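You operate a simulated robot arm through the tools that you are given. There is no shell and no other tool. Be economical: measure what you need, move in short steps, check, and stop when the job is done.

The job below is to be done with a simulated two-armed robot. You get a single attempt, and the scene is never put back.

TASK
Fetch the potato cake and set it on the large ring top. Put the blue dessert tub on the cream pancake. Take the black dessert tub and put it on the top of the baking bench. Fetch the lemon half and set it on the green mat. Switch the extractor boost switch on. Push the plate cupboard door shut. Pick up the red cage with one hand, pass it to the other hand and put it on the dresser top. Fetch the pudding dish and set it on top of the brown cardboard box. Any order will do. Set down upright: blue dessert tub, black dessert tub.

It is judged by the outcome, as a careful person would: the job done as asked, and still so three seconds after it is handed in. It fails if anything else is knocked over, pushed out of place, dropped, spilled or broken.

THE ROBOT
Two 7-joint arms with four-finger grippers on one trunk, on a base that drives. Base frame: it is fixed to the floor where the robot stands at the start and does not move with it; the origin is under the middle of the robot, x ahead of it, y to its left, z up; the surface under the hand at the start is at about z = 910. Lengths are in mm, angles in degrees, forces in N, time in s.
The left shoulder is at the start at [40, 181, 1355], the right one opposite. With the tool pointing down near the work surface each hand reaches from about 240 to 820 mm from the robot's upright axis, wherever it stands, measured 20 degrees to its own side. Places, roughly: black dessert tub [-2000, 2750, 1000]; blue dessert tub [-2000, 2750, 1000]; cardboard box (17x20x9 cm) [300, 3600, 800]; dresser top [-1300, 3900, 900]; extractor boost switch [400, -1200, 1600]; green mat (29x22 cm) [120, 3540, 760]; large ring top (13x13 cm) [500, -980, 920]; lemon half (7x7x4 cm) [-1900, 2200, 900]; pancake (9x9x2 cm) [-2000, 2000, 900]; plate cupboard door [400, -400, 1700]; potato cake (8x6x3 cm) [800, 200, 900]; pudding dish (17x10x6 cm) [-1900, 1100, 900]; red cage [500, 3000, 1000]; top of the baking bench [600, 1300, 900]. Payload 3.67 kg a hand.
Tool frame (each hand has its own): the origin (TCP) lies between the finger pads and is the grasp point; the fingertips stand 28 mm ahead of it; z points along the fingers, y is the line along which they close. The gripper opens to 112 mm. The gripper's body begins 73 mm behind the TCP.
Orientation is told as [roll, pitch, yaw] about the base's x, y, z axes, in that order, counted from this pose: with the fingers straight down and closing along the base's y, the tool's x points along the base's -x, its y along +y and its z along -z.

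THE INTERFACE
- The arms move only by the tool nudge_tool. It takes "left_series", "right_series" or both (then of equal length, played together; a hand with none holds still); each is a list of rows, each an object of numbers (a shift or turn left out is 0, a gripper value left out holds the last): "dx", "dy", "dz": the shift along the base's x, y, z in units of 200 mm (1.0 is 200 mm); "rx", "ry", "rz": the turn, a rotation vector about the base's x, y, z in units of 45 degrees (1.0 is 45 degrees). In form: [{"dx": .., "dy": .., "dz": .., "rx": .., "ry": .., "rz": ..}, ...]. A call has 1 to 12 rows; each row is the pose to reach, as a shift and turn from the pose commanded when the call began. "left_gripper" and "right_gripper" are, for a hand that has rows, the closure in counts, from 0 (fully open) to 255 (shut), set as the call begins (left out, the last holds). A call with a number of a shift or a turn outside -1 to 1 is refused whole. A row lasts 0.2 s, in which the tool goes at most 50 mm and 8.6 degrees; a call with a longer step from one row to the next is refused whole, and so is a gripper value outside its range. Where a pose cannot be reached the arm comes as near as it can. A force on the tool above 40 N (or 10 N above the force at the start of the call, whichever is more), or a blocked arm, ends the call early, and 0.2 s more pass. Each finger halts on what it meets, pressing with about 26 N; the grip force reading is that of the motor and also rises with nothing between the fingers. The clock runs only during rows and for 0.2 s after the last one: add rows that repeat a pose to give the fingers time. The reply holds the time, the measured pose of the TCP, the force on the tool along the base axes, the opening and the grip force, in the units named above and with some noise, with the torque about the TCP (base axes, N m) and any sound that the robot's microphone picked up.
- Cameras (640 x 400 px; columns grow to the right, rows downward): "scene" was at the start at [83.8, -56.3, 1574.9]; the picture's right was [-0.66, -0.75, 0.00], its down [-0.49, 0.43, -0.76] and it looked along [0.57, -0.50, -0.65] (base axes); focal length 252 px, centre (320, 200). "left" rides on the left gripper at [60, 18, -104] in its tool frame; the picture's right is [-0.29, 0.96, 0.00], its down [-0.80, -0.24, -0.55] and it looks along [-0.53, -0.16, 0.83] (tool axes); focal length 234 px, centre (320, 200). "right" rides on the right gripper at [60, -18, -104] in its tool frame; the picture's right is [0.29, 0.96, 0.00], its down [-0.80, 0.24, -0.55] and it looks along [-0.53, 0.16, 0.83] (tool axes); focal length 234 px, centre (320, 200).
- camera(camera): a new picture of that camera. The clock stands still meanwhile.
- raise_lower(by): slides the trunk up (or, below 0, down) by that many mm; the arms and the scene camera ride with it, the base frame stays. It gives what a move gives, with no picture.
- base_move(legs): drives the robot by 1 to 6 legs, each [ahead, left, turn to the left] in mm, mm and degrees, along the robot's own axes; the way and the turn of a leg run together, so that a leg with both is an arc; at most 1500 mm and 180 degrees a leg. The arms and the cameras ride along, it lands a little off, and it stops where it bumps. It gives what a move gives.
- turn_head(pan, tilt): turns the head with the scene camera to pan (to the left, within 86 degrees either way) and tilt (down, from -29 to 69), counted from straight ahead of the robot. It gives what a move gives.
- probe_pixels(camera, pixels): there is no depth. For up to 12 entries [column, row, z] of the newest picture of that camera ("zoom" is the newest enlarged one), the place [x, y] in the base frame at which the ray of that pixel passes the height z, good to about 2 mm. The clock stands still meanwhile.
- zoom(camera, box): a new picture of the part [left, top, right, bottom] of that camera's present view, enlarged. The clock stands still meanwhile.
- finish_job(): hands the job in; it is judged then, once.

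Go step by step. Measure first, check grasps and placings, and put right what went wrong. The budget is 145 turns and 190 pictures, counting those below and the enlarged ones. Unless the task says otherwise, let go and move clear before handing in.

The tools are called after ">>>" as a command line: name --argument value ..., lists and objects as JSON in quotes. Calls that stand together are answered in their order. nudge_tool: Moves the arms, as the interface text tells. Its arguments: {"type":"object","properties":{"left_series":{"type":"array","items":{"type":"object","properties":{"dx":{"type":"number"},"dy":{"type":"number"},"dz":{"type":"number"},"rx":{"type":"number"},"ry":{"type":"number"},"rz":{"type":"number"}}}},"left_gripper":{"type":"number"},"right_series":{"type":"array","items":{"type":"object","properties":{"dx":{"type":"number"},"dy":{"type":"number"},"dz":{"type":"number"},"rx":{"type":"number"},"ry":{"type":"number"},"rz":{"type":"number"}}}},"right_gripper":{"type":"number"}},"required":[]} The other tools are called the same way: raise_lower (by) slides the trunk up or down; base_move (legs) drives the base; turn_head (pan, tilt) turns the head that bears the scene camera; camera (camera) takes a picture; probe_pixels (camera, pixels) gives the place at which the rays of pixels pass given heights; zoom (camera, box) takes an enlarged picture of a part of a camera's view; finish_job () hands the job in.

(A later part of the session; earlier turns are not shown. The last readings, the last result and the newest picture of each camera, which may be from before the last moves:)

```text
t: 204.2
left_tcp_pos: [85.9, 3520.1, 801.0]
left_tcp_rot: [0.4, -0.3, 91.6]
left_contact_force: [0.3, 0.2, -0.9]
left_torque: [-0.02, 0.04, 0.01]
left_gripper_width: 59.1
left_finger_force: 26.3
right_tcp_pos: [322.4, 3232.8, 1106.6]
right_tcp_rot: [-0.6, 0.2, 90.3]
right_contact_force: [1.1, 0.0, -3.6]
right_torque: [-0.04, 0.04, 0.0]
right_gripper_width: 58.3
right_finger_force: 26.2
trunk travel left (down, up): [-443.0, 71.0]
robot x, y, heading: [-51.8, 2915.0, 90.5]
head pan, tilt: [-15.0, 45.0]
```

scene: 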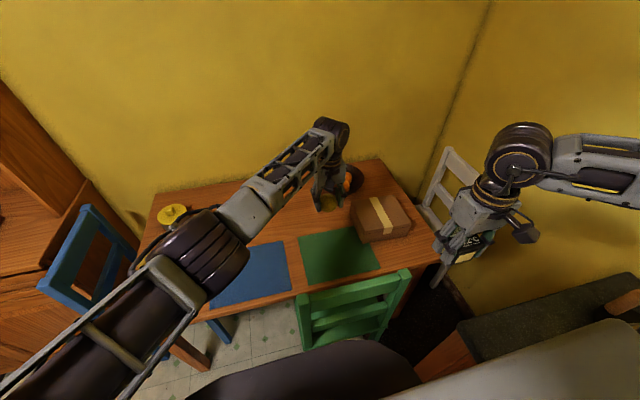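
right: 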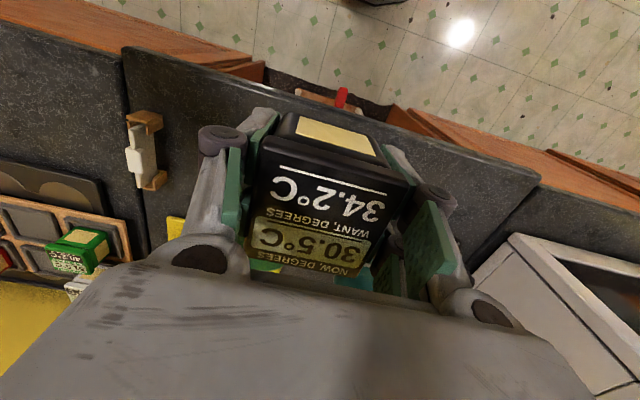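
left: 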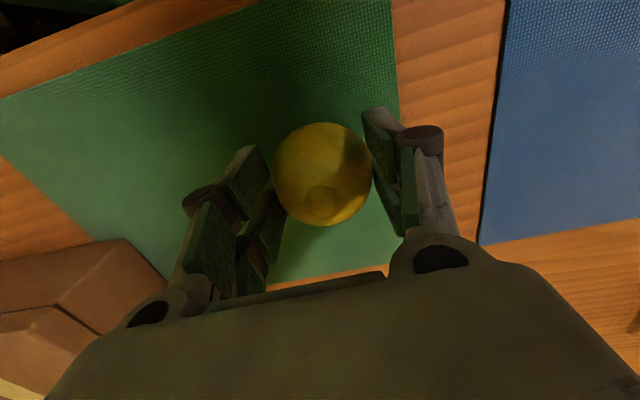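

>>> raise_lower --by -4

>>> zoom --camera "scene" --box '[290, 180, 410, 255]'

```text
t: 204.8
left_tcp_pos: [85.4, 3519.0, 794.3]
left_tcp_rot: [0.5, -0.1, 91.6]
left_contact_force: [0.3, 0.3, -1.0]
left_torque: [-0.02, 0.01, -0.01]
left_gripper_width: 59.4
left_finger_force: 26.1
right_tcp_pos: [321.4, 3232.6, 1102.3]
right_tcp_rot: [-0.7, 0.2, 90.4]
right_contact_force: [0.9, -0.4, -3.9]
right_torque: [0.0, 0.0, 0.06]
right_gripper_width: 58.1
right_finger_force: 25.7
trunk travel left (down, up): [-439.0, 75.0]
robot x, y, heading: [-52.4, 2915.1, 90.6]
head pan, tilt: [-15.0, 45.0]
```

```text
5.33 times, centred on (350, 218) of scene
```

zoom: 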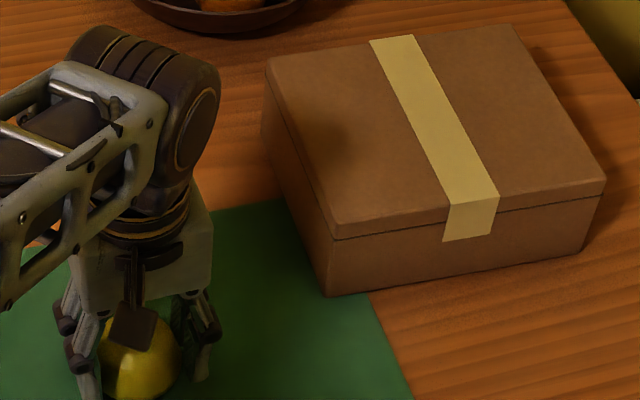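

No contact yet; I lower a few more millimetres with the trunk.

>>> raise_lower --by -4

>>> raise_lower --by -3

```text
t: 205.3
left_tcp_pos: [82.6, 3518.5, 789.9]
left_tcp_rot: [0.4, -0.2, 91.7]
left_contact_force: [1.3, 0.3, -0.8]
left_torque: [0.02, 0.03, -0.01]
left_gripper_width: 59.4
left_finger_force: 26.1
right_tcp_pos: [321.4, 3232.9, 1097.7]
right_tcp_rot: [-0.6, 0.2, 90.3]
right_contact_force: [0.7, -0.3, -2.4]
right_torque: [-0.04, 0.03, 0.02]
right_gripper_width: 57.8
right_finger_force: 26.2
trunk travel left (down, up): [-435.0, 79.0]
robot x, y, heading: [-52.5, 2913.1, 90.7]
head pan, tilt: [-15.0, 45.0]
```

```text
t: 205.8
left_tcp_pos: [82.7, 3518.4, 785.8]
left_tcp_rot: [0.4, -0.1, 91.6]
left_contact_force: [0.7, 0.1, -1.5]
left_torque: [0.02, 0.02, 0.02]
left_gripper_width: 59.2
left_finger_force: 26.2
right_tcp_pos: [321.2, 3232.2, 1096.3]
right_tcp_rot: [-0.7, 0.2, 90.2]
right_contact_force: [-0.2, 0.3, -2.8]
right_torque: [0.01, -0.03, -0.01]
right_gripper_width: 58.1
right_finger_force: 25.9
trunk travel left (down, up): [-432.0, 82.0]
robot x, y, heading: [-56.5, 2915.8, 90.5]
head pan, tilt: [-15.0, 45.0]
```

>>> raise_lower --by -4

>>> raise_lower --by -4

>>> camera --camera "left"

```text
t: 206.4
left_tcp_pos: [83.6, 3519.0, 785.9]
left_tcp_rot: [0.5, -0.2, 91.7]
left_contact_force: [-3.2, -1.3, 19.4]
left_torque: [0.38, -0.01, 0.09]
left_gripper_width: 59.8
left_finger_force: 26.0
right_tcp_pos: [319.8, 3231.8, 1091.0]
right_tcp_rot: [-0.7, 0.1, 90.2]
right_contact_force: [0.8, 0.0, -4.5]
right_torque: [-0.06, 0.03, 0.04]
right_gripper_width: 57.9
right_finger_force: 25.7
trunk travel left (down, up): [-428.0, 86.0]
robot x, y, heading: [-51.8, 2913.5, 90.7]
head pan, tilt: [-15.0, 45.0]
```

```text
t: 206.9
left_tcp_pos: [83.9, 3518.7, 780.3]
left_tcp_rot: [0.3, -0.2, 91.7]
left_contact_force: [-4.1, -3.0, 17.2]
left_torque: [0.38, 0.31, 0.12]
left_gripper_width: 60.2
left_finger_force: 26.4
right_tcp_pos: [320.5, 3230.3, 1087.8]
right_tcp_rot: [-0.8, 0.1, 90.3]
right_contact_force: [0.3, 0.3, -3.6]
right_torque: [-0.03, -0.03, -0.02]
right_gripper_width: 57.9
right_finger_force: 26.4
trunk travel left (down, up): [-424.0, 90.0]
robot x, y, heading: [-52.3, 2915.7, 90.7]
head pan, tilt: [-15.0, 45.0]
```

```text
78 pictures are left
```

left: 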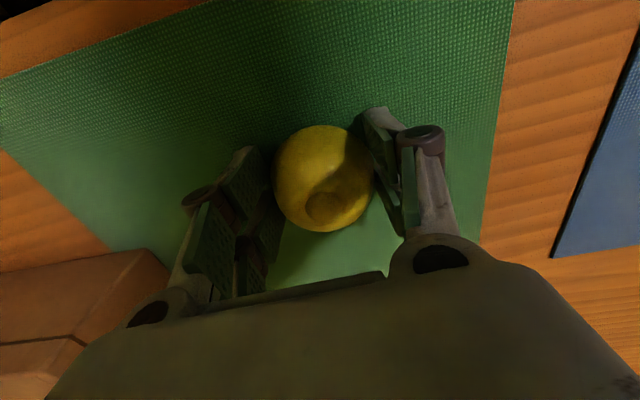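

The lemon rests on the mat (17 N upward). I release and raise.

>>> nudge_tool --left_series '[{"dz": 0}, {"dz": 0}, {"dz": 0.05}, {"dz": 0.2}, {"dz": 0.4}, {"dz": 0.6}, {"dz": 0.8}]' --left_gripper 0

>>> raise_lower --by 89

>>> camera --camera "left"

>>> turn_head --pan -70 --tilt 35

>>> camera --camera "scene"

```text
t: 208.5
left_tcp_pos: [90.0, 3514.4, 942.2]
left_tcp_rot: [0.2, -0.1, 91.4]
left_contact_force: [0.4, -0.2, 0.5]
left_torque: [-0.01, 0.0, -0.02]
left_gripper_width: 112.1
left_finger_force: 0.1
right_tcp_pos: [320.6, 3232.3, 1087.9]
right_tcp_rot: [-0.7, 0.1, 90.3]
right_contact_force: [-0.5, 1.0, -3.1]
right_torque: [-0.03, 0.04, 0.0]
right_gripper_width: 58.0
right_finger_force: 25.7
trunk travel left (down, up): [-424.0, 90.0]
robot x, y, heading: [-51.9, 2915.7, 90.5]
head pan, tilt: [-15.0, 45.0]
```

```text
t: 209.7
left_tcp_pos: [90.3, 3515.8, 1030.7]
left_tcp_rot: [0.1, 0.0, 91.3]
left_contact_force: [-0.3, -0.2, 0.4]
left_torque: [0.02, 0.02, 0.03]
left_gripper_width: 111.8
left_finger_force: 0.1
right_tcp_pos: [322.2, 3231.9, 1176.1]
right_tcp_rot: [-0.7, 0.1, 90.3]
right_contact_force: [0.3, -0.6, -3.3]
right_torque: [0.01, 0.0, -0.02]
right_gripper_width: 58.0
right_finger_force: 26.1
trunk travel left (down, up): [-513.0, 1.0]
robot x, y, heading: [-52.6, 2913.2, 90.7]
head pan, tilt: [-15.0, 45.0]
```

```text
77 pictures are left
```

left: 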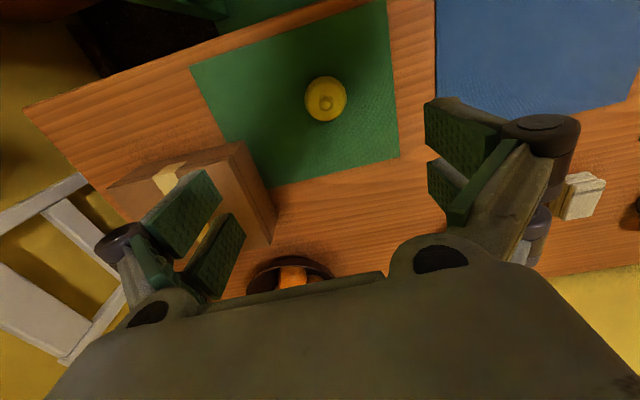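

```text
t: 211.0
left_tcp_pos: [91.2, 3514.9, 1029.4]
left_tcp_rot: [0.1, -0.1, 91.3]
left_contact_force: [-0.9, 0.2, 0.2]
left_torque: [0.01, -0.02, -0.04]
left_gripper_width: 112.1
left_finger_force: 0.2
right_tcp_pos: [322.1, 3232.8, 1176.4]
right_tcp_rot: [-0.8, 0.1, 90.3]
right_contact_force: [1.1, 1.2, -3.3]
right_torque: [-0.03, 0.02, 0.03]
right_gripper_width: 57.8
right_finger_force: 26.1
trunk travel left (down, up): [-513.0, 1.0]
robot x, y, heading: [-51.6, 2914.5, 90.7]
head pan, tilt: [-70.0, 35.0]
```

```text
76 pictures are left
```

scene: 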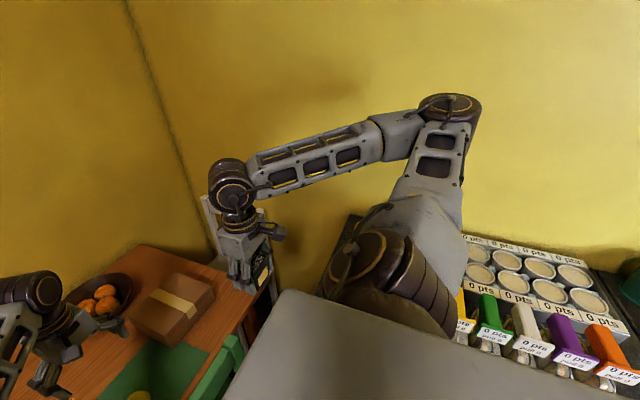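

The lemon sits centred on the mat; the red cage belongs to the "pts" row on the counter. I retract the left hand and drive to the baking bench with the black tub.

>>> nudge_tool --left_series '[{"dz": 0.2}, {"dz": 0.4}, {"dz": 0.6, "dy": -0.1}, {"dz": 0.7, "dy": -0.3}, {"dz": 0.7, "dy": -0.5, "dx": -0.1}, {"dz": 0.7, "dy": -0.7, "dx": -0.2}, {"dz": 0.7, "dy": -0.85, "dx": -0.35}, {"dz": 0.7, "dy": -0.85, "dx": -0.55}]'

>>> base_move --legs '[[-150, 350, 0], [-1350, 0, 0], [0, 0, -90]]'

>>> turn_head --pan 0 --tilt 30

>>> camera --camera "scene"

```text
t: 212.8
left_tcp_pos: [-21.0, 3346.7, 1168.7]
left_tcp_rot: [-0.1, -0.1, 91.2]
left_contact_force: [-0.2, 0.4, -0.7]
left_torque: [-0.04, -0.04, 0.01]
left_gripper_width: 111.9
left_finger_force: 0.2
right_tcp_pos: [317.8, 3232.2, 1177.1]
right_tcp_rot: [-0.8, 0.2, 90.3]
right_contact_force: [-0.6, -0.6, -3.6]
right_torque: [-0.02, -0.04, 0.01]
right_gripper_width: 58.1
right_finger_force: 26.0
trunk travel left (down, up): [-513.0, 1.0]
robot x, y, heading: [-51.3, 2915.0, 90.6]
head pan, tilt: [-70.0, 35.0]
```

```text
t: 225.9
left_tcp_pos: [44.4, 1389.6, 1171.0]
left_tcp_rot: [0.1, 0.0, 2.0]
left_contact_force: [0.1, 0.3, -0.1]
left_torque: [0.0, 0.03, -0.01]
left_gripper_width: 112.1
left_finger_force: 0.0
right_tcp_pos: [-64.3, 1049.5, 1176.9]
right_tcp_rot: [-0.7, 0.1, 1.1]
right_contact_force: [0.2, 0.4, -2.5]
right_torque: [0.02, 0.0, 0.0]
right_gripper_width: 57.8
right_finger_force: 25.8
trunk travel left (down, up): [-513.0, 1.0]
robot x, y, heading: [-387.9, 1415.8, 1.2]
head pan, tilt: [-70.0, 35.0]
```

```text
t: 227.3
left_tcp_pos: [43.6, 1390.2, 1169.8]
left_tcp_rot: [0.1, -0.1, 1.9]
left_contact_force: [-0.3, -0.3, -0.3]
left_torque: [-0.02, 0.04, 0.0]
left_gripper_width: 112.0
left_finger_force: 0.1
right_tcp_pos: [-65.3, 1049.3, 1176.3]
right_tcp_rot: [-0.6, 0.1, 1.2]
right_contact_force: [-0.1, -0.8, -2.8]
right_torque: [-0.01, -0.01, 0.02]
right_gripper_width: 58.1
right_finger_force: 26.3
trunk travel left (down, up): [-513.0, 1.0]
robot x, y, heading: [-384.8, 1416.5, 1.3]
head pan, tilt: [0.0, 30.0]
```

```text
75 pictures are left
```

scene: 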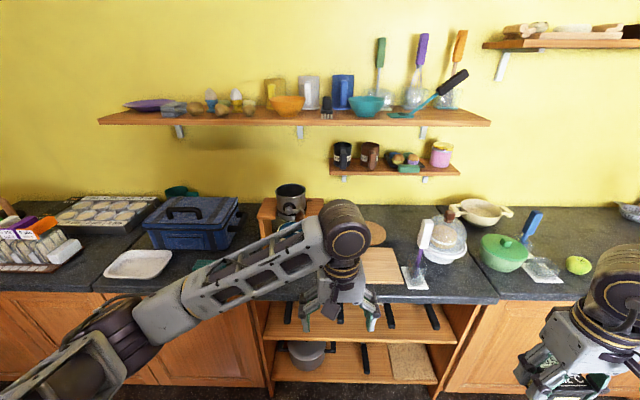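

The baking bench is the open-shelved unit (cols 255–500) with board, cake stand and a box on it. The left arm hides part, so I swing it aside to find free space.

>>> nudge_tool --left_series '[{"dy": 0.2}, {"dy": 0.4}, {"dy": 0.6}, {"dy": 0.8}, {"dy": 1.0}]'

>>> zoom --camera "scene" --box '[200, 170, 520, 370]'

```text
t: 228.5
left_tcp_pos: [43.4, 1591.2, 1168.0]
left_tcp_rot: [0.0, -0.3, 2.0]
left_contact_force: [-0.5, 0.2, -0.5]
left_torque: [0.03, -0.01, -0.01]
left_gripper_width: 111.9
left_finger_force: 0.0
right_tcp_pos: [-65.5, 1050.2, 1177.0]
right_tcp_rot: [-0.8, 0.1, 1.1]
right_contact_force: [-0.2, 1.2, -3.6]
right_torque: [-0.04, 0.03, -0.01]
right_gripper_width: 58.0
right_finger_force: 26.1
trunk travel left (down, up): [-513.0, 1.0]
robot x, y, heading: [-388.4, 1416.5, 1.3]
head pan, tilt: [0.0, 30.0]
```

```text
2.00 times, centred on (360, 270) of scene
```

zoom: 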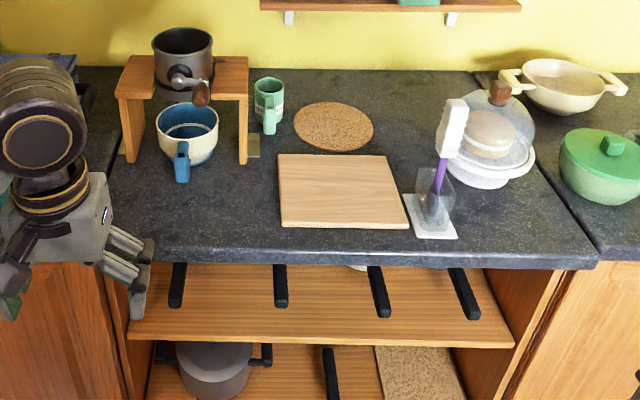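

Free spot at about (225,205) in the zoom, left of the board. I probe it.

>>> probe_pixels --camera "zoom" --pixels '[[228, 205, 910], [279, 205, 910], [183, 183, 910], [130, 205, 910], [228, 262, 910], [228, 160, 910], [598, 262, 910], [515, 220, 910]]'

```text
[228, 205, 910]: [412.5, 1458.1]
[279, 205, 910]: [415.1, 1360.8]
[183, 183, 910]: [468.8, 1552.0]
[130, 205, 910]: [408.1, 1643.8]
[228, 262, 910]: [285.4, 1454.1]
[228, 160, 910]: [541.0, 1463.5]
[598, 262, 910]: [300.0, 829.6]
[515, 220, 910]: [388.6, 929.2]
```

The spot (410,1455) is free with ample margins. I drive so that it lies to my right and move the tub over it.

>>> base_move --legs '[[230, 145, 0]]'

>>> nudge_tool --right_series '[{"dx": 0.15, "dy": 0.15}, {"dx": 0.3, "dy": 0.3}, {"dx": 0.45, "dy": 0.45}, {"dx": 0.6, "dy": 0.6}, {"dx": 0.75, "dy": 0.75}, {"dx": 0.9, "dy": 0.9}, {"dx": 1.0, "dy": 1.0}]'

>>> camera --camera "scene"

```text
t: 230.5
left_tcp_pos: [271.1, 1738.9, 1169.2]
left_tcp_rot: [0.3, -0.2, 1.8]
left_contact_force: [0.1, 0.3, 1.2]
left_torque: [0.03, -0.03, -0.02]
left_gripper_width: 112.2
left_finger_force: 0.1
right_tcp_pos: [160.8, 1198.7, 1176.4]
right_tcp_rot: [-0.7, 0.1, 0.9]
right_contact_force: [-0.4, 0.1, -3.5]
right_torque: [0.03, -0.03, 0.01]
right_gripper_width: 58.1
right_finger_force: 25.7
trunk travel left (down, up): [-513.0, 1.0]
robot x, y, heading: [-157.2, 1566.7, 1.1]
head pan, tilt: [0.0, 30.0]
```

```text
t: 232.1
left_tcp_pos: [274.9, 1740.7, 1168.2]
left_tcp_rot: [0.1, 0.0, 1.8]
left_contact_force: [-0.1, 0.8, -0.4]
left_torque: [0.02, 0.01, -0.01]
left_gripper_width: 111.9
left_finger_force: 0.1
right_tcp_pos: [363.6, 1401.7, 1176.5]
right_tcp_rot: [-0.8, 0.2, 0.8]
right_contact_force: [-0.8, 0.3, -3.8]
right_torque: [-0.01, 0.01, 0.01]
right_gripper_width: 57.8
right_finger_force: 26.8
trunk travel left (down, up): [-513.0, 1.0]
robot x, y, heading: [-158.3, 1565.2, 1.2]
head pan, tilt: [0.0, 30.0]
```

```text
73 pictures are left
```

scene: 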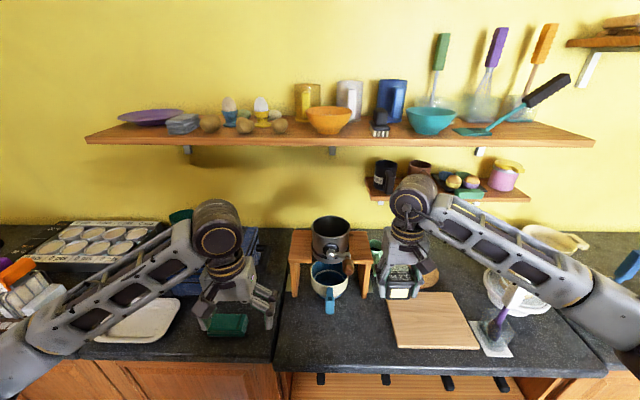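

I shift over the spot and descend.

>>> nudge_tool --right_series '[{"dx": 0.15, "dy": 0.17}, {"dx": 0.23, "dy": 0.265, "dz": -0.1}, {"dx": 0.23, "dy": 0.265, "dz": -0.3}, {"dx": 0.23, "dy": 0.265, "dz": -0.5}, {"dx": 0.23, "dy": 0.265, "dz": -0.7}, {"dx": 0.23, "dy": 0.265, "dz": -0.9}, {"dx": 0.23, "dy": 0.265, "dz": -1.0}]'

>>> nudge_tool --right_series '[{"dz": -0.03}, {"dz": -0.06}, {"dz": -0.09}, {"dz": -0.09}]'

>>> zoom --camera "scene" --box '[260, 200, 500, 350]'

```text
t: 233.2
left_tcp_pos: [270.3, 1739.5, 1169.4]
left_tcp_rot: [0.2, -0.2, 1.8]
left_contact_force: [-0.5, -0.7, 0.2]
left_torque: [0.03, -0.06, 0.02]
left_gripper_width: 112.2
left_finger_force: 0.1
right_tcp_pos: [406.9, 1450.3, 1069.5]
right_tcp_rot: [-0.7, -0.1, 0.9]
right_contact_force: [0.1, 0.1, -3.2]
right_torque: [0.01, 0.01, 0.0]
right_gripper_width: 57.8
right_finger_force: 26.4
trunk travel left (down, up): [-513.0, 1.0]
robot x, y, heading: [-158.1, 1569.2, 1.0]
head pan, tilt: [0.0, 30.0]
stopped in row 5 (right hand): the force on the tool passed its limit at 73 N (the readings are from after the stop); the commanded pose is now the measured one
```

```text
t: 234.2
left_tcp_pos: [273.7, 1737.2, 1169.1]
left_tcp_rot: [0.3, 0.0, 1.8]
left_contact_force: [0.4, 0.5, -0.5]
left_torque: [-0.01, -0.02, 0.02]
left_gripper_width: 112.1
left_finger_force: 0.0
right_tcp_pos: [409.1, 1448.4, 1050.6]
right_tcp_rot: [-0.8, 0.1, 0.7]
right_contact_force: [0.8, -14.9, -3.7]
right_torque: [1.29, 0.11, -0.43]
right_gripper_width: 58.0
right_finger_force: 25.8
trunk travel left (down, up): [-513.0, 1.0]
robot x, y, heading: [-158.5, 1563.6, 0.9]
head pan, tilt: [0.0, 30.0]
```

```text
2.67 times, centred on (380, 275) of scene
```

zoom: 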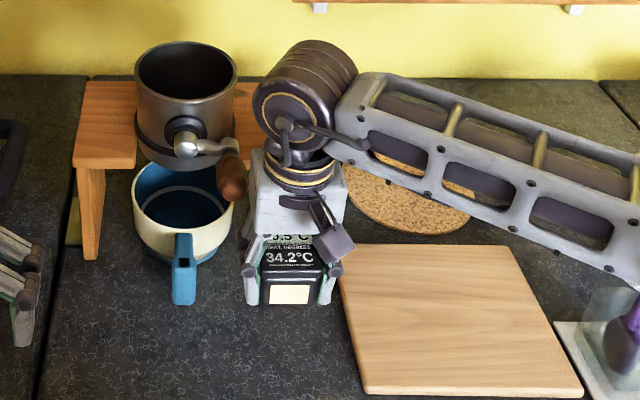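

The hand touched the canister's wooden handle (230,180). I back away to the right and up at once and look whether anything moved.

>>> nudge_tool --right_series '[{"dy": -0.1}, {"dy": -0.2, "dx": -0.1}, {"dy": -0.2, "dx": -0.3}, {"dy": -0.2, "dx": -0.5, "dz": 0.1}]'

>>> zoom --camera "scene" --box '[260, 200, 500, 350]'

>>> probe_pixels --camera "zoom" --pixels '[[232, 195, 1050], [232, 195, 1080], [185, 300, 920], [375, 390, 910], [340, 290, 910]]'

```text
t: 235.2
left_tcp_pos: [270.7, 1741.8, 1168.9]
left_tcp_rot: [0.0, -0.1, 1.9]
left_contact_force: [-0.6, 0.6, -0.1]
left_torque: [-0.02, -0.04, -0.01]
left_gripper_width: 112.0
left_finger_force: 0.0
right_tcp_pos: [308.0, 1411.6, 1071.3]
right_tcp_rot: [-0.8, -0.1, 0.8]
right_contact_force: [-0.5, 0.3, -2.6]
right_torque: [-0.01, -0.01, 0.01]
right_gripper_width: 58.1
right_finger_force: 25.5
trunk travel left (down, up): [-513.0, 1.0]
robot x, y, heading: [-160.3, 1568.6, 0.9]
head pan, tilt: [0.0, 30.0]
```

```text
2.67 times, centred on (380, 275) of scene
```

zoom: 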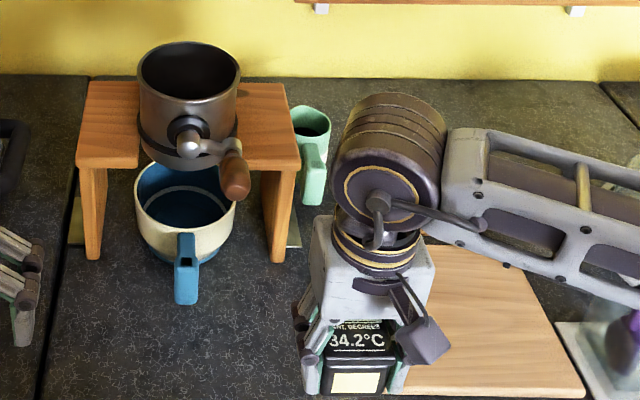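

```text
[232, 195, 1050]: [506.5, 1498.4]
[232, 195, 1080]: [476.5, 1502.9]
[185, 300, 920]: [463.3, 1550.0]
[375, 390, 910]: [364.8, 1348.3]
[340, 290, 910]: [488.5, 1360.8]
```

Everything stands as before (canister rim and knob at their original pixels). I place the tub nearer the front at (350,1440), clear of the knob.

>>> nudge_tool --right_series '[{"dx": 0.15, "dy": 0.1}, {"dx": 0.21, "dy": 0.14, "dz": -0.1}, {"dx": 0.21, "dy": 0.14, "dz": -0.3}, {"dx": 0.21, "dy": 0.14, "dz": -0.5}]'

>>> nudge_tool --right_series '[{"dz": -0.02}, {"dz": -0.04}, {"dz": -0.06}]'

>>> zoom --camera "scene" --box '[260, 220, 500, 370]'

```text
t: 236.2
left_tcp_pos: [274.5, 1741.2, 1168.2]
left_tcp_rot: [0.1, 0.0, 1.8]
left_contact_force: [0.2, -0.2, 0.2]
left_torque: [-0.02, 0.01, 0.01]
left_gripper_width: 112.0
left_finger_force: 0.1
right_tcp_pos: [352.9, 1437.8, 970.6]
right_tcp_rot: [-0.8, 0.1, 0.9]
right_contact_force: [0.7, -0.9, -2.7]
right_torque: [0.0, 0.04, 0.02]
right_gripper_width: 58.3
right_finger_force: 26.5
trunk travel left (down, up): [-513.0, 1.0]
robot x, y, heading: [-158.4, 1566.0, 1.3]
head pan, tilt: [0.0, 30.0]
```

```text
t: 237.0
left_tcp_pos: [272.6, 1741.5, 1168.4]
left_tcp_rot: [0.1, -0.1, 1.8]
left_contact_force: [0.2, -0.9, 0.6]
left_torque: [0.03, 0.03, -0.03]
left_gripper_width: 112.0
left_finger_force: 0.0
right_tcp_pos: [350.9, 1437.9, 960.0]
right_tcp_rot: [-0.7, 0.0, 0.8]
right_contact_force: [0.1, -1.0, -3.1]
right_torque: [0.01, -0.02, 0.0]
right_gripper_width: 58.3
right_finger_force: 26.2
trunk travel left (down, up): [-513.0, 1.0]
robot x, y, heading: [-157.4, 1566.3, 1.4]
head pan, tilt: [0.0, 30.0]
```

```text
2.67 times, centred on (380, 295) of scene
```

zoom: 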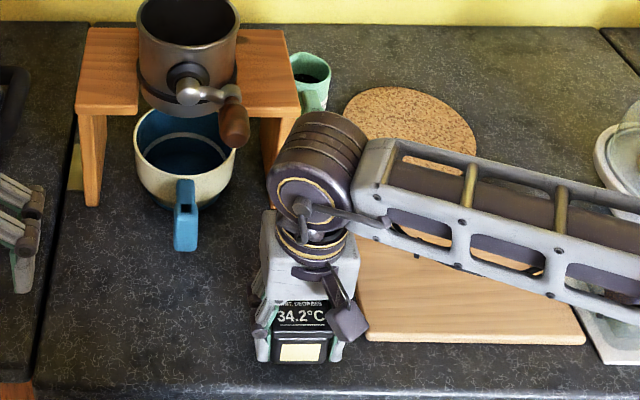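

>>> nudge_tool --right_series '[{"dz": -0.02}, {"dz": -0.04}, {"dz": -0.055}, {"dz": -0.055}]'

```text
t: 238.0
left_tcp_pos: [272.7, 1740.2, 1168.5]
left_tcp_rot: [0.1, -0.1, 1.8]
left_contact_force: [0.3, -0.5, -0.4]
left_torque: [-0.04, 0.0, -0.02]
left_gripper_width: 112.0
left_finger_force: 0.1
right_tcp_pos: [350.5, 1438.2, 949.3]
right_tcp_rot: [-0.7, 0.0, 0.8]
right_contact_force: [-0.1, 0.9, -2.6]
right_torque: [0.02, 0.03, 0.01]
right_gripper_width: 57.8
right_finger_force: 26.0
trunk travel left (down, up): [-513.0, 1.0]
robot x, y, heading: [-157.0, 1569.7, 0.8]
head pan, tilt: [0.0, 30.0]
```

>>> nudge_tool --right_series '[{"dz": -0.015}, {"dz": -0.03}, {"dz": -0.03}]'

>>> zoom --camera "scene" --box '[300, 300, 460, 400]'

```text
t: 238.8
left_tcp_pos: [271.1, 1740.0, 1169.4]
left_tcp_rot: [0.2, -0.1, 1.8]
left_contact_force: [-0.6, 0.7, -0.4]
left_torque: [0.01, -0.01, 0.0]
left_gripper_width: 111.9
left_finger_force: 0.1
right_tcp_pos: [350.8, 1438.3, 945.2]
right_tcp_rot: [-0.7, -0.3, 0.8]
right_contact_force: [1.7, -2.5, 22.5]
right_torque: [0.61, 0.07, 0.0]
right_gripper_width: 58.2
right_finger_force: 25.8
trunk travel left (down, up): [-513.0, 1.0]
robot x, y, heading: [-159.8, 1567.5, 1.0]
head pan, tilt: [0.0, 30.0]
```

```text
4.00 times, centred on (380, 350) of scene
```

zoom: 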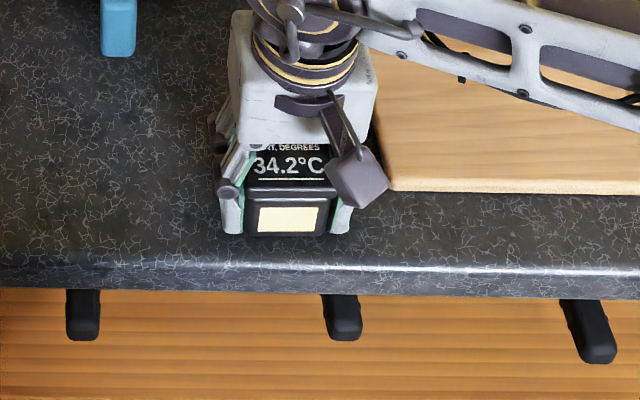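

Contact (22 N): the tub stands on the bench. I open moderately and lift straight up.

>>> nudge_tool --right_series '[{"dz": 0}, {"dz": 0}, {"dz": 0.1}, {"dz": 0.3}, {"dz": 0.5}, {"dz": 0.6, "dx": -0.1}, {"dz": 0.7, "dx": -0.3}, {"dz": 0.9, "dx": -0.4}, {"dz": 1.0, "dx": -0.55}]' --right_gripper 50

>>> zoom --camera "scene" --box '[260, 200, 500, 350]'

>>> camera --camera "right"

```text
t: 240.8
left_tcp_pos: [273.2, 1740.6, 1169.0]
left_tcp_rot: [0.1, -0.1, 1.9]
left_contact_force: [0.3, -0.3, 0.3]
left_torque: [0.0, 0.03, 0.0]
left_gripper_width: 112.0
left_finger_force: 0.0
right_tcp_pos: [241.2, 1437.1, 1144.7]
right_tcp_rot: [-0.8, 0.0, 0.9]
right_contact_force: [1.0, 0.9, -0.2]
right_torque: [-0.02, -0.04, 0.0]
right_gripper_width: 90.2
right_finger_force: 0.1
trunk travel left (down, up): [-513.0, 1.0]
robot x, y, heading: [-156.7, 1564.7, 1.1]
head pan, tilt: [0.0, 30.0]
```

```text
2.67 times, centred on (380, 275) of scene
```

zoom: 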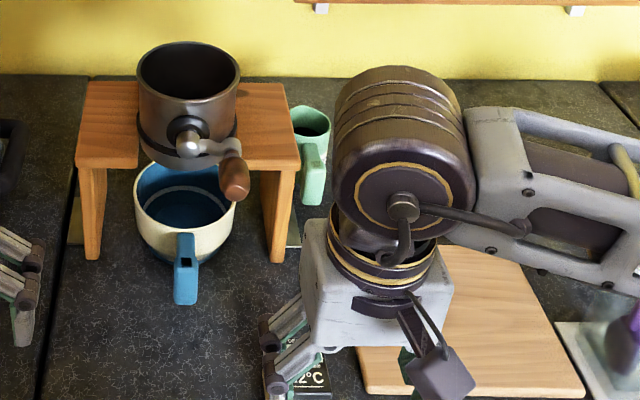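

```text
67 pictures are left
```

right: 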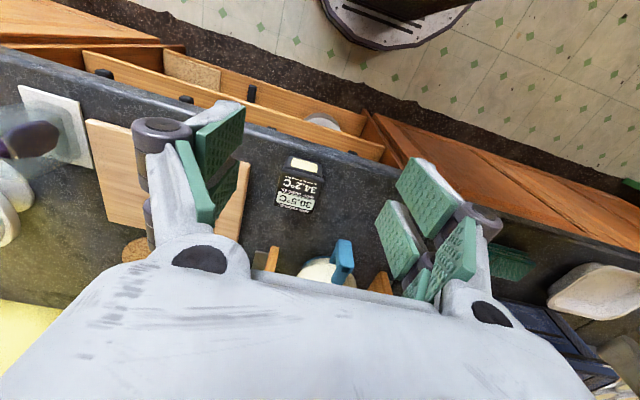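

The black tub stands upright on the bench. Next the pudding dish: I back off, turn round and look.

>>> base_move --legs '[[-500, -350, 0], [0, 0, 178], [300, 0, 0]]'

>>> turn_head --pan 0 --tilt 35

>>> camera --camera "scene"

```text
t: 254.1
left_tcp_pos: [-1396.1, 1045.1, 1169.2]
left_tcp_rot: [0.0, -0.2, -179.0]
left_contact_force: [0.5, 0.1, 0.7]
left_torque: [0.03, 0.03, 0.01]
left_gripper_width: 111.7
left_finger_force: 0.1
right_tcp_pos: [-1358.9, 1346.7, 1143.9]
right_tcp_rot: [-0.9, -0.1, 180.0]
right_contact_force: [0.1, -0.3, 0.3]
right_torque: [0.01, -0.01, 0.01]
right_gripper_width: 90.0
right_finger_force: 0.0
trunk travel left (down, up): [-513.0, 1.0]
robot x, y, heading: [-960.5, 1211.8, -180.0]
head pan, tilt: [0.0, 30.0]
```

```text
t: 254.7
left_tcp_pos: [-1396.9, 1045.8, 1168.0]
left_tcp_rot: [0.1, -0.1, -179.2]
left_contact_force: [-0.5, -0.6, 0.1]
left_torque: [-0.02, 0.03, -0.01]
left_gripper_width: 112.2
left_finger_force: 0.2
right_tcp_pos: [-1358.9, 1346.9, 1143.3]
right_tcp_rot: [-0.7, -0.1, 180.0]
right_contact_force: [0.2, -1.0, -0.4]
right_torque: [0.02, 0.01, -0.01]
right_gripper_width: 90.1
right_finger_force: 0.1
trunk travel left (down, up): [-513.0, 1.0]
robot x, y, heading: [-960.7, 1206.8, -180.0]
head pan, tilt: [0.0, 35.0]
```

```text
66 pictures are left
```

scene: 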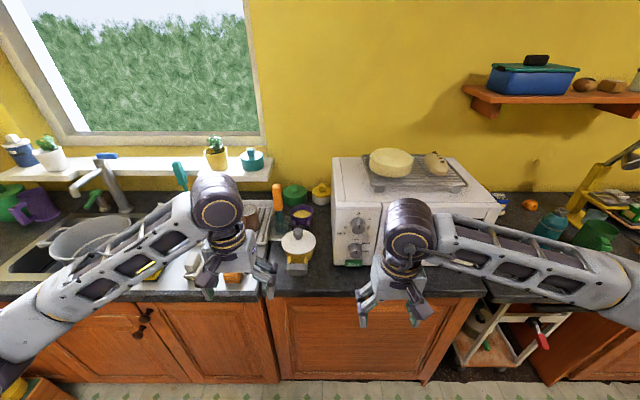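

>>> zoom --camera "scene" --box '[230, 170, 350, 290]'

>>> probe_pixels --camera "scene" --pixels '[[298, 245, 960], [320, 187, 930], [300, 215, 950]]'

```text
3.33 times, centred on (290, 230) of scene
```

zoom: 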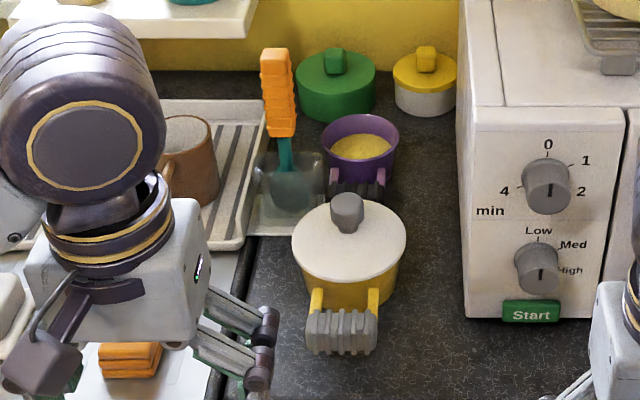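

```text
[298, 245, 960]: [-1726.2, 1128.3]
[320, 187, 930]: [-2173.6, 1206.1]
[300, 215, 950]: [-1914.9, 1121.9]
```

The purple dish with yellow pudding at (298,214) matches the pudding dish; it stands behind the lidded saucepan. I zoom closer.

>>> zoom --camera "scene" --box '[278, 198, 326, 228]'

>>> probe_pixels --camera "zoom" --pixels '[[120, 130, 970], [445, 130, 970], [280, 60, 970], [280, 60, 960], [150, 330, 950], [420, 330, 950], [290, 240, 970]]'

```text
13.33 times, centred on (302, 213) of scene
```

zoom: 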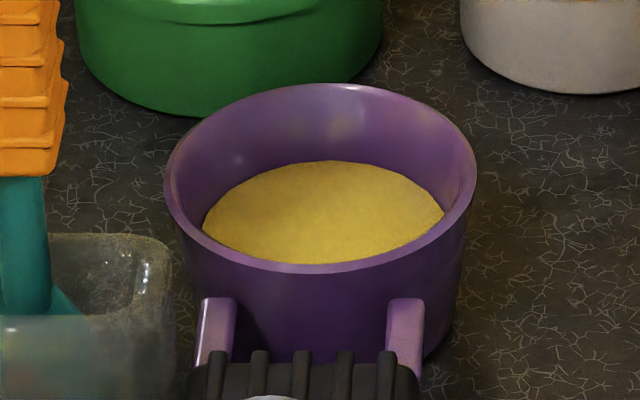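

```text
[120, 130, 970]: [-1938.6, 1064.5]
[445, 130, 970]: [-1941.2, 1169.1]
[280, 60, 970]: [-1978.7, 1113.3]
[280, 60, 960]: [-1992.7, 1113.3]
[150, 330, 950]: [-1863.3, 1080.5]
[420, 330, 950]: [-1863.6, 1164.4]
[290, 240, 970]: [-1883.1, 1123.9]
```

I plan a vertical grasp across the bowl with the left hand. I check neighbours' clearances first.

>>> probe_pixels --camera "zoom" --pixels '[[168, 240, 960], [168, 240, 910], [60, 150, 1060], [60, 150, 1000], [200, 117, 910], [340, 95, 910], [300, 380, 945], [200, 380, 945], [410, 380, 945]]'

>>> probe_pixels --camera "scene" --pixels '[[334, 265, 910], [470, 263, 910], [298, 200, 970]]'

>>> nudge_tool --right_series '[{"dx": 0.2, "dz": 0.1}, {"dx": 0.4, "dz": 0.2}, {"dx": 0.6, "dz": 0.3}, {"dx": 0.7, "dz": 0.5, "dy": 0.1}, {"dx": 0.7, "dz": 0.5, "dy": 0.3}]'

```text
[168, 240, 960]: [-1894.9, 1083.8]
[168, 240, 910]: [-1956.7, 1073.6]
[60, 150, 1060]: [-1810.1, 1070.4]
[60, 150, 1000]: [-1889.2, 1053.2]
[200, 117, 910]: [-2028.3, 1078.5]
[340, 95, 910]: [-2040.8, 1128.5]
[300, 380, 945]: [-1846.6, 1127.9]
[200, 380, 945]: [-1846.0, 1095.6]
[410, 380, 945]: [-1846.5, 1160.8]
```

```text
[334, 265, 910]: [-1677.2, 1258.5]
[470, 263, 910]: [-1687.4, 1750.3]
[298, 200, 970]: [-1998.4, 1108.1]
```

```text
t: 255.9
left_tcp_pos: [-1394.8, 1046.1, 1170.4]
left_tcp_rot: [0.3, -0.2, -178.9]
left_contact_force: [0.3, 0.5, 0.1]
left_torque: [-0.06, -0.01, -0.04]
left_gripper_width: 111.9
left_finger_force: 0.0
right_tcp_pos: [-1272.6, 1393.6, 1262.8]
right_tcp_rot: [-0.6, 0.1, 180.1]
right_contact_force: [0.6, 1.3, 0.0]
right_torque: [-0.07, 0.01, 0.02]
right_gripper_width: 90.2
right_finger_force: 0.1
right hand out of reach, approached as far as the arm can: row 3, 4, 5
trunk travel left (down, up): [-513.0, 1.0]
robot x, y, heading: [-959.4, 1208.9, -179.8]
head pan, tilt: [0.0, 35.0]
```

Gaps are adequate if the left finger goes slightly to the back. I reposition the base turned 15° so the forearm avoids the brush and the right arm avoids the microwave.

>>> base_move --legs '[[0, 0, 15], [238, -273, 0]]'

>>> turn_head --pan 12 --tilt 45

>>> camera --camera "scene"

>>> camera --camera "left"

```text
t: 259.2
left_tcp_pos: [-1633.5, 1134.8, 1168.8]
left_tcp_rot: [0.1, -0.1, -163.7]
left_contact_force: [0.2, 0.3, 0.7]
left_torque: [0.0, 0.02, 0.01]
left_gripper_width: 112.1
left_finger_force: 0.1
right_tcp_pos: [-1607.9, 1502.2, 1262.9]
right_tcp_rot: [-1.0, 0.1, -164.7]
right_contact_force: [-0.4, 0.0, 0.0]
right_torque: [-0.01, 0.01, -0.02]
right_gripper_width: 90.1
right_finger_force: 0.1
trunk travel left (down, up): [-513.0, 1.0]
robot x, y, heading: [-1258.2, 1409.5, -164.3]
head pan, tilt: [0.0, 35.0]
```

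```text
t: 259.9
left_tcp_pos: [-1636.2, 1136.7, 1169.3]
left_tcp_rot: [0.2, -0.1, -163.7]
left_contact_force: [-0.2, 0.0, 1.1]
left_torque: [-0.01, 0.01, 0.02]
left_gripper_width: 111.9
left_finger_force: 0.1
right_tcp_pos: [-1610.2, 1503.1, 1261.9]
right_tcp_rot: [-0.8, 0.2, -164.7]
right_contact_force: [-0.2, -0.2, -0.9]
right_torque: [0.0, -0.02, -0.01]
right_gripper_width: 89.7
right_finger_force: 0.1
trunk travel left (down, up): [-513.0, 1.0]
robot x, y, heading: [-1259.9, 1410.2, -164.5]
head pan, tilt: [12.0, 45.0]
```

```text
63 pictures are left
```

scene: 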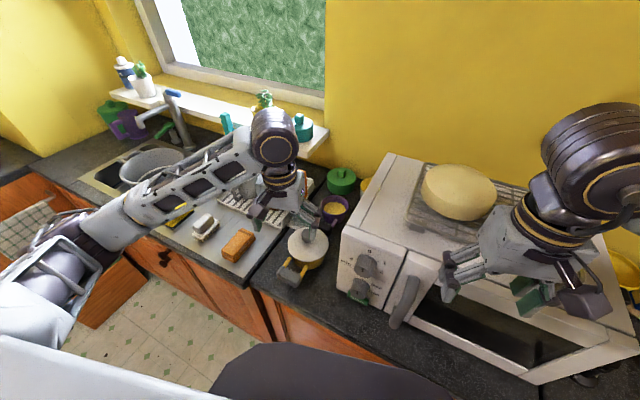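

```text
62 pictures are left
```

left: 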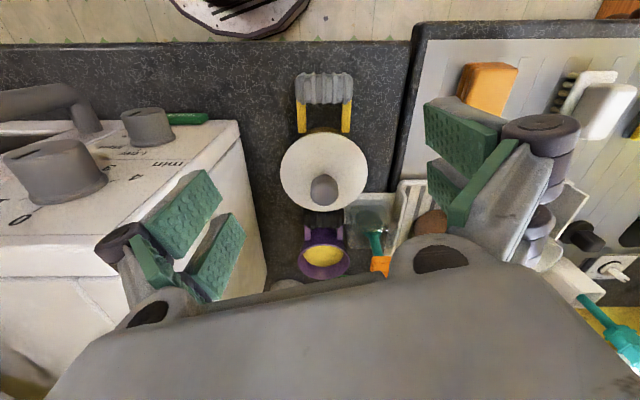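

The left camera sees the dish at (325,255) beyond the saucepan. I advance 200 mm and yaw the hand -36°.

>>> nudge_tool --left_series '[{"dx": -0.15, "rz": -0.16}, {"dx": -0.3, "rz": -0.32}, {"dx": -0.45, "rz": -0.48}, {"dx": -0.6, "rz": -0.64}, {"dx": -0.75, "rz": -0.8}, {"dx": -0.9, "rz": -0.8}, {"dx": -1.0, "rz": -0.8}]' --left_gripper 0

>>> camera --camera "left"

>>> zoom --camera "scene" --box '[240, 140, 400, 240]'

```text
t: 261.5
left_tcp_pos: [-1835.4, 1135.1, 1168.0]
left_tcp_rot: [0.0, 0.0, 160.3]
left_contact_force: [1.0, -0.1, -1.5]
left_torque: [-0.02, -0.04, 0.0]
left_gripper_width: 112.1
left_finger_force: 0.1
right_tcp_pos: [-1609.9, 1502.2, 1261.9]
right_tcp_rot: [-0.8, 0.2, -164.7]
right_contact_force: [-0.4, 0.7, -0.1]
right_torque: [0.04, -0.01, 0.0]
right_gripper_width: 90.0
right_finger_force: 0.0
trunk travel left (down, up): [-513.0, 1.0]
robot x, y, heading: [-1256.8, 1411.4, -164.5]
head pan, tilt: [12.0, 45.0]
```

```text
61 pictures are left
```

left: 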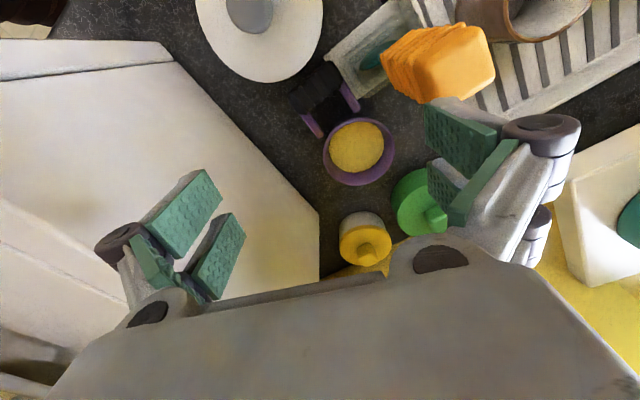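

```text
4.00 times, centred on (320, 190) of scene
```

zoom: 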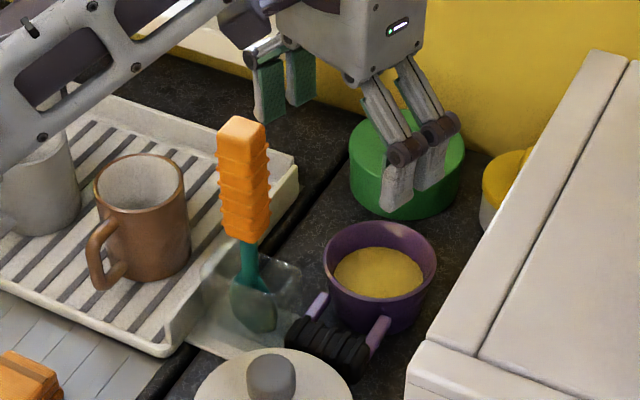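

>>> zoom --camera "left" --box '[280, 60, 440, 210]'

>>> probe_pixels --camera "left" --pixels '[[323, 148, 970], [396, 150, 970], [352, 118, 970], [360, 187, 970], [359, 152, 970]]'

>>> zoom --camera "scene" --box '[300, 185, 364, 225]'

>>> probe_pixels --camera "zoom" --pixels '[[212, 160, 970], [490, 160, 970], [350, 75, 970], [350, 250, 970]]'

```text
2.67 times, centred on (360, 135) of left
```

zoom: 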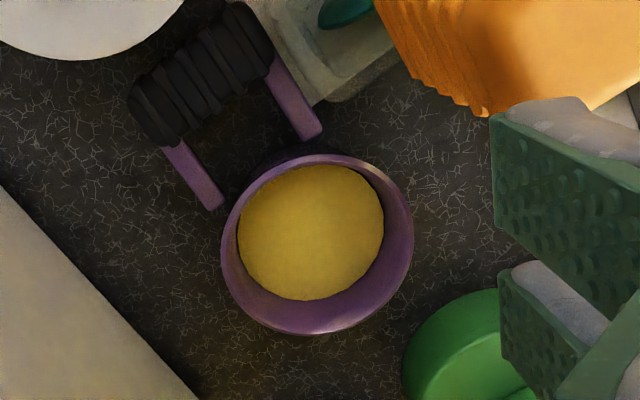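

```text
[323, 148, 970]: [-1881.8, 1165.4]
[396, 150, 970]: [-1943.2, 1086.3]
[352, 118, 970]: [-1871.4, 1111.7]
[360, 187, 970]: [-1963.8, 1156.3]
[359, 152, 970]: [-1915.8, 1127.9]
```

```text
10.00 times, centred on (332, 205) of scene
```

zoom: 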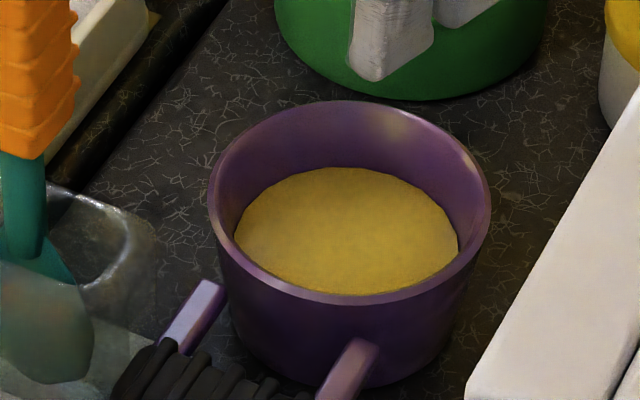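

```text
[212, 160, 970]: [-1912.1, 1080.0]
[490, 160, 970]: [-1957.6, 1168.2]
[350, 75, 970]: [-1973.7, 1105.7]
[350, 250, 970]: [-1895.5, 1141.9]
```

The bowl centre is (-1916,1129), diameter 100. I position above it at z≈1060 and check alignment.

>>> nudge_tool --left_series '[{"dx": -0.2, "dy": -0.015}, {"dx": -0.4, "dy": -0.03}, {"dx": -0.403, "dy": -0.03, "dz": -0.2}, {"dx": -0.403, "dy": -0.03, "dz": -0.4}, {"dx": -0.403, "dy": -0.03, "dz": -0.55}]'

>>> camera --camera "left"

>>> zoom --camera "scene" --box '[240, 140, 400, 240]'

```text
t: 262.7
left_tcp_pos: [-1918.0, 1131.5, 1057.4]
left_tcp_rot: [0.0, 0.0, 160.2]
left_contact_force: [-0.2, 0.2, 0.2]
left_torque: [0.0, 0.01, 0.05]
left_gripper_width: 111.9
left_finger_force: 0.2
right_tcp_pos: [-1609.4, 1502.9, 1261.0]
right_tcp_rot: [-0.8, 0.2, -164.7]
right_contact_force: [0.6, 1.2, 0.9]
right_torque: [0.0, -0.02, -0.01]
right_gripper_width: 90.1
right_finger_force: 0.1
trunk travel left (down, up): [-513.0, 1.0]
robot x, y, heading: [-1257.3, 1408.1, -164.7]
head pan, tilt: [12.0, 45.0]
```

```text
57 pictures are left
```

left: 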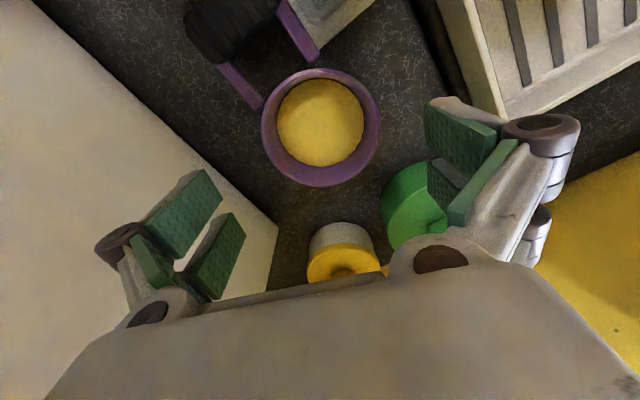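

```text
4.00 times, centred on (320, 190) of scene
```

zoom: 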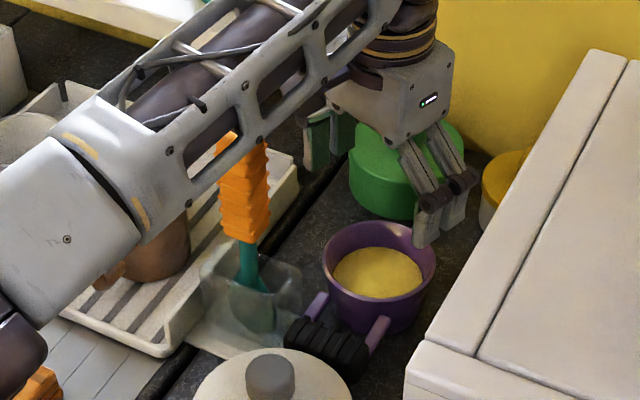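

The forearm runs near the brush; I check its height and line before descending.

>>> probe_pixels --camera "scene" --pixels '[[302, 165, 1200], [302, 165, 1250], [302, 165, 1300], [265, 195, 1200], [265, 195, 1250], [265, 195, 1300], [300, 175, 1090], [300, 174, 1060], [345, 140, 1278]]'

>>> probe_pixels --camera "left" --pixels '[[261, 128, 970], [381, 128, 970], [321, 69, 970], [321, 187, 970], [321, 128, 970]]'

```text
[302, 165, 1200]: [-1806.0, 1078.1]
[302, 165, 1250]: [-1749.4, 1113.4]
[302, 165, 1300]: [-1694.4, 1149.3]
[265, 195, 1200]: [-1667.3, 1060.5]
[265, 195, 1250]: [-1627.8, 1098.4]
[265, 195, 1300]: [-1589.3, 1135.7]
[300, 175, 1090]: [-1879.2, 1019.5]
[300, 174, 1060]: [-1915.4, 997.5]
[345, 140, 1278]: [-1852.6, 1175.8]
```

```text
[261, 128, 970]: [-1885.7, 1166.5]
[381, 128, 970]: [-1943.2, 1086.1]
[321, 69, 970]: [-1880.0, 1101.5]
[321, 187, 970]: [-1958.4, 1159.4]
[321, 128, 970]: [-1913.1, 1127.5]
```

The forearm line (y≈1130) clears the brush. I descend around the bowl.

>>> nudge_tool --left_series '[{"dx": 0.012, "dy": -0.014, "dz": -0.1}, {"dx": 0.012, "dy": -0.014, "dz": -0.25}, {"dx": 0.012, "dy": -0.014, "dz": -0.38}, {"dx": 0.012, "dy": -0.014, "dz": -0.475}, {"dx": 0.012, "dy": -0.014, "dz": -0.475}]'

>>> camera --camera "left"

```text
t: 263.9
left_tcp_pos: [-1912.8, 1128.9, 963.0]
left_tcp_rot: [0.2, -0.1, 160.3]
left_contact_force: [-0.6, -0.9, 0.4]
left_torque: [-0.01, 0.02, -0.03]
left_gripper_width: 112.0
left_finger_force: 0.0
right_tcp_pos: [-1609.9, 1503.2, 1261.2]
right_tcp_rot: [-0.9, 0.2, -164.7]
right_contact_force: [-0.6, 0.3, -0.3]
right_torque: [-0.02, 0.01, 0.0]
right_gripper_width: 89.9
right_finger_force: 0.1
trunk travel left (down, up): [-513.0, 1.0]
robot x, y, heading: [-1259.4, 1415.3, -164.5]
head pan, tilt: [12.0, 45.0]
```

```text
55 pictures are left
```

left: 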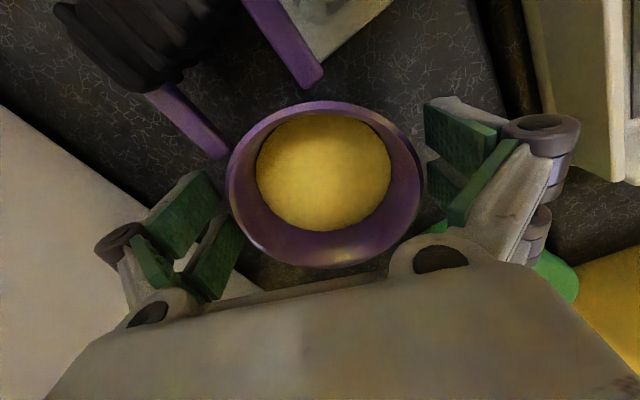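

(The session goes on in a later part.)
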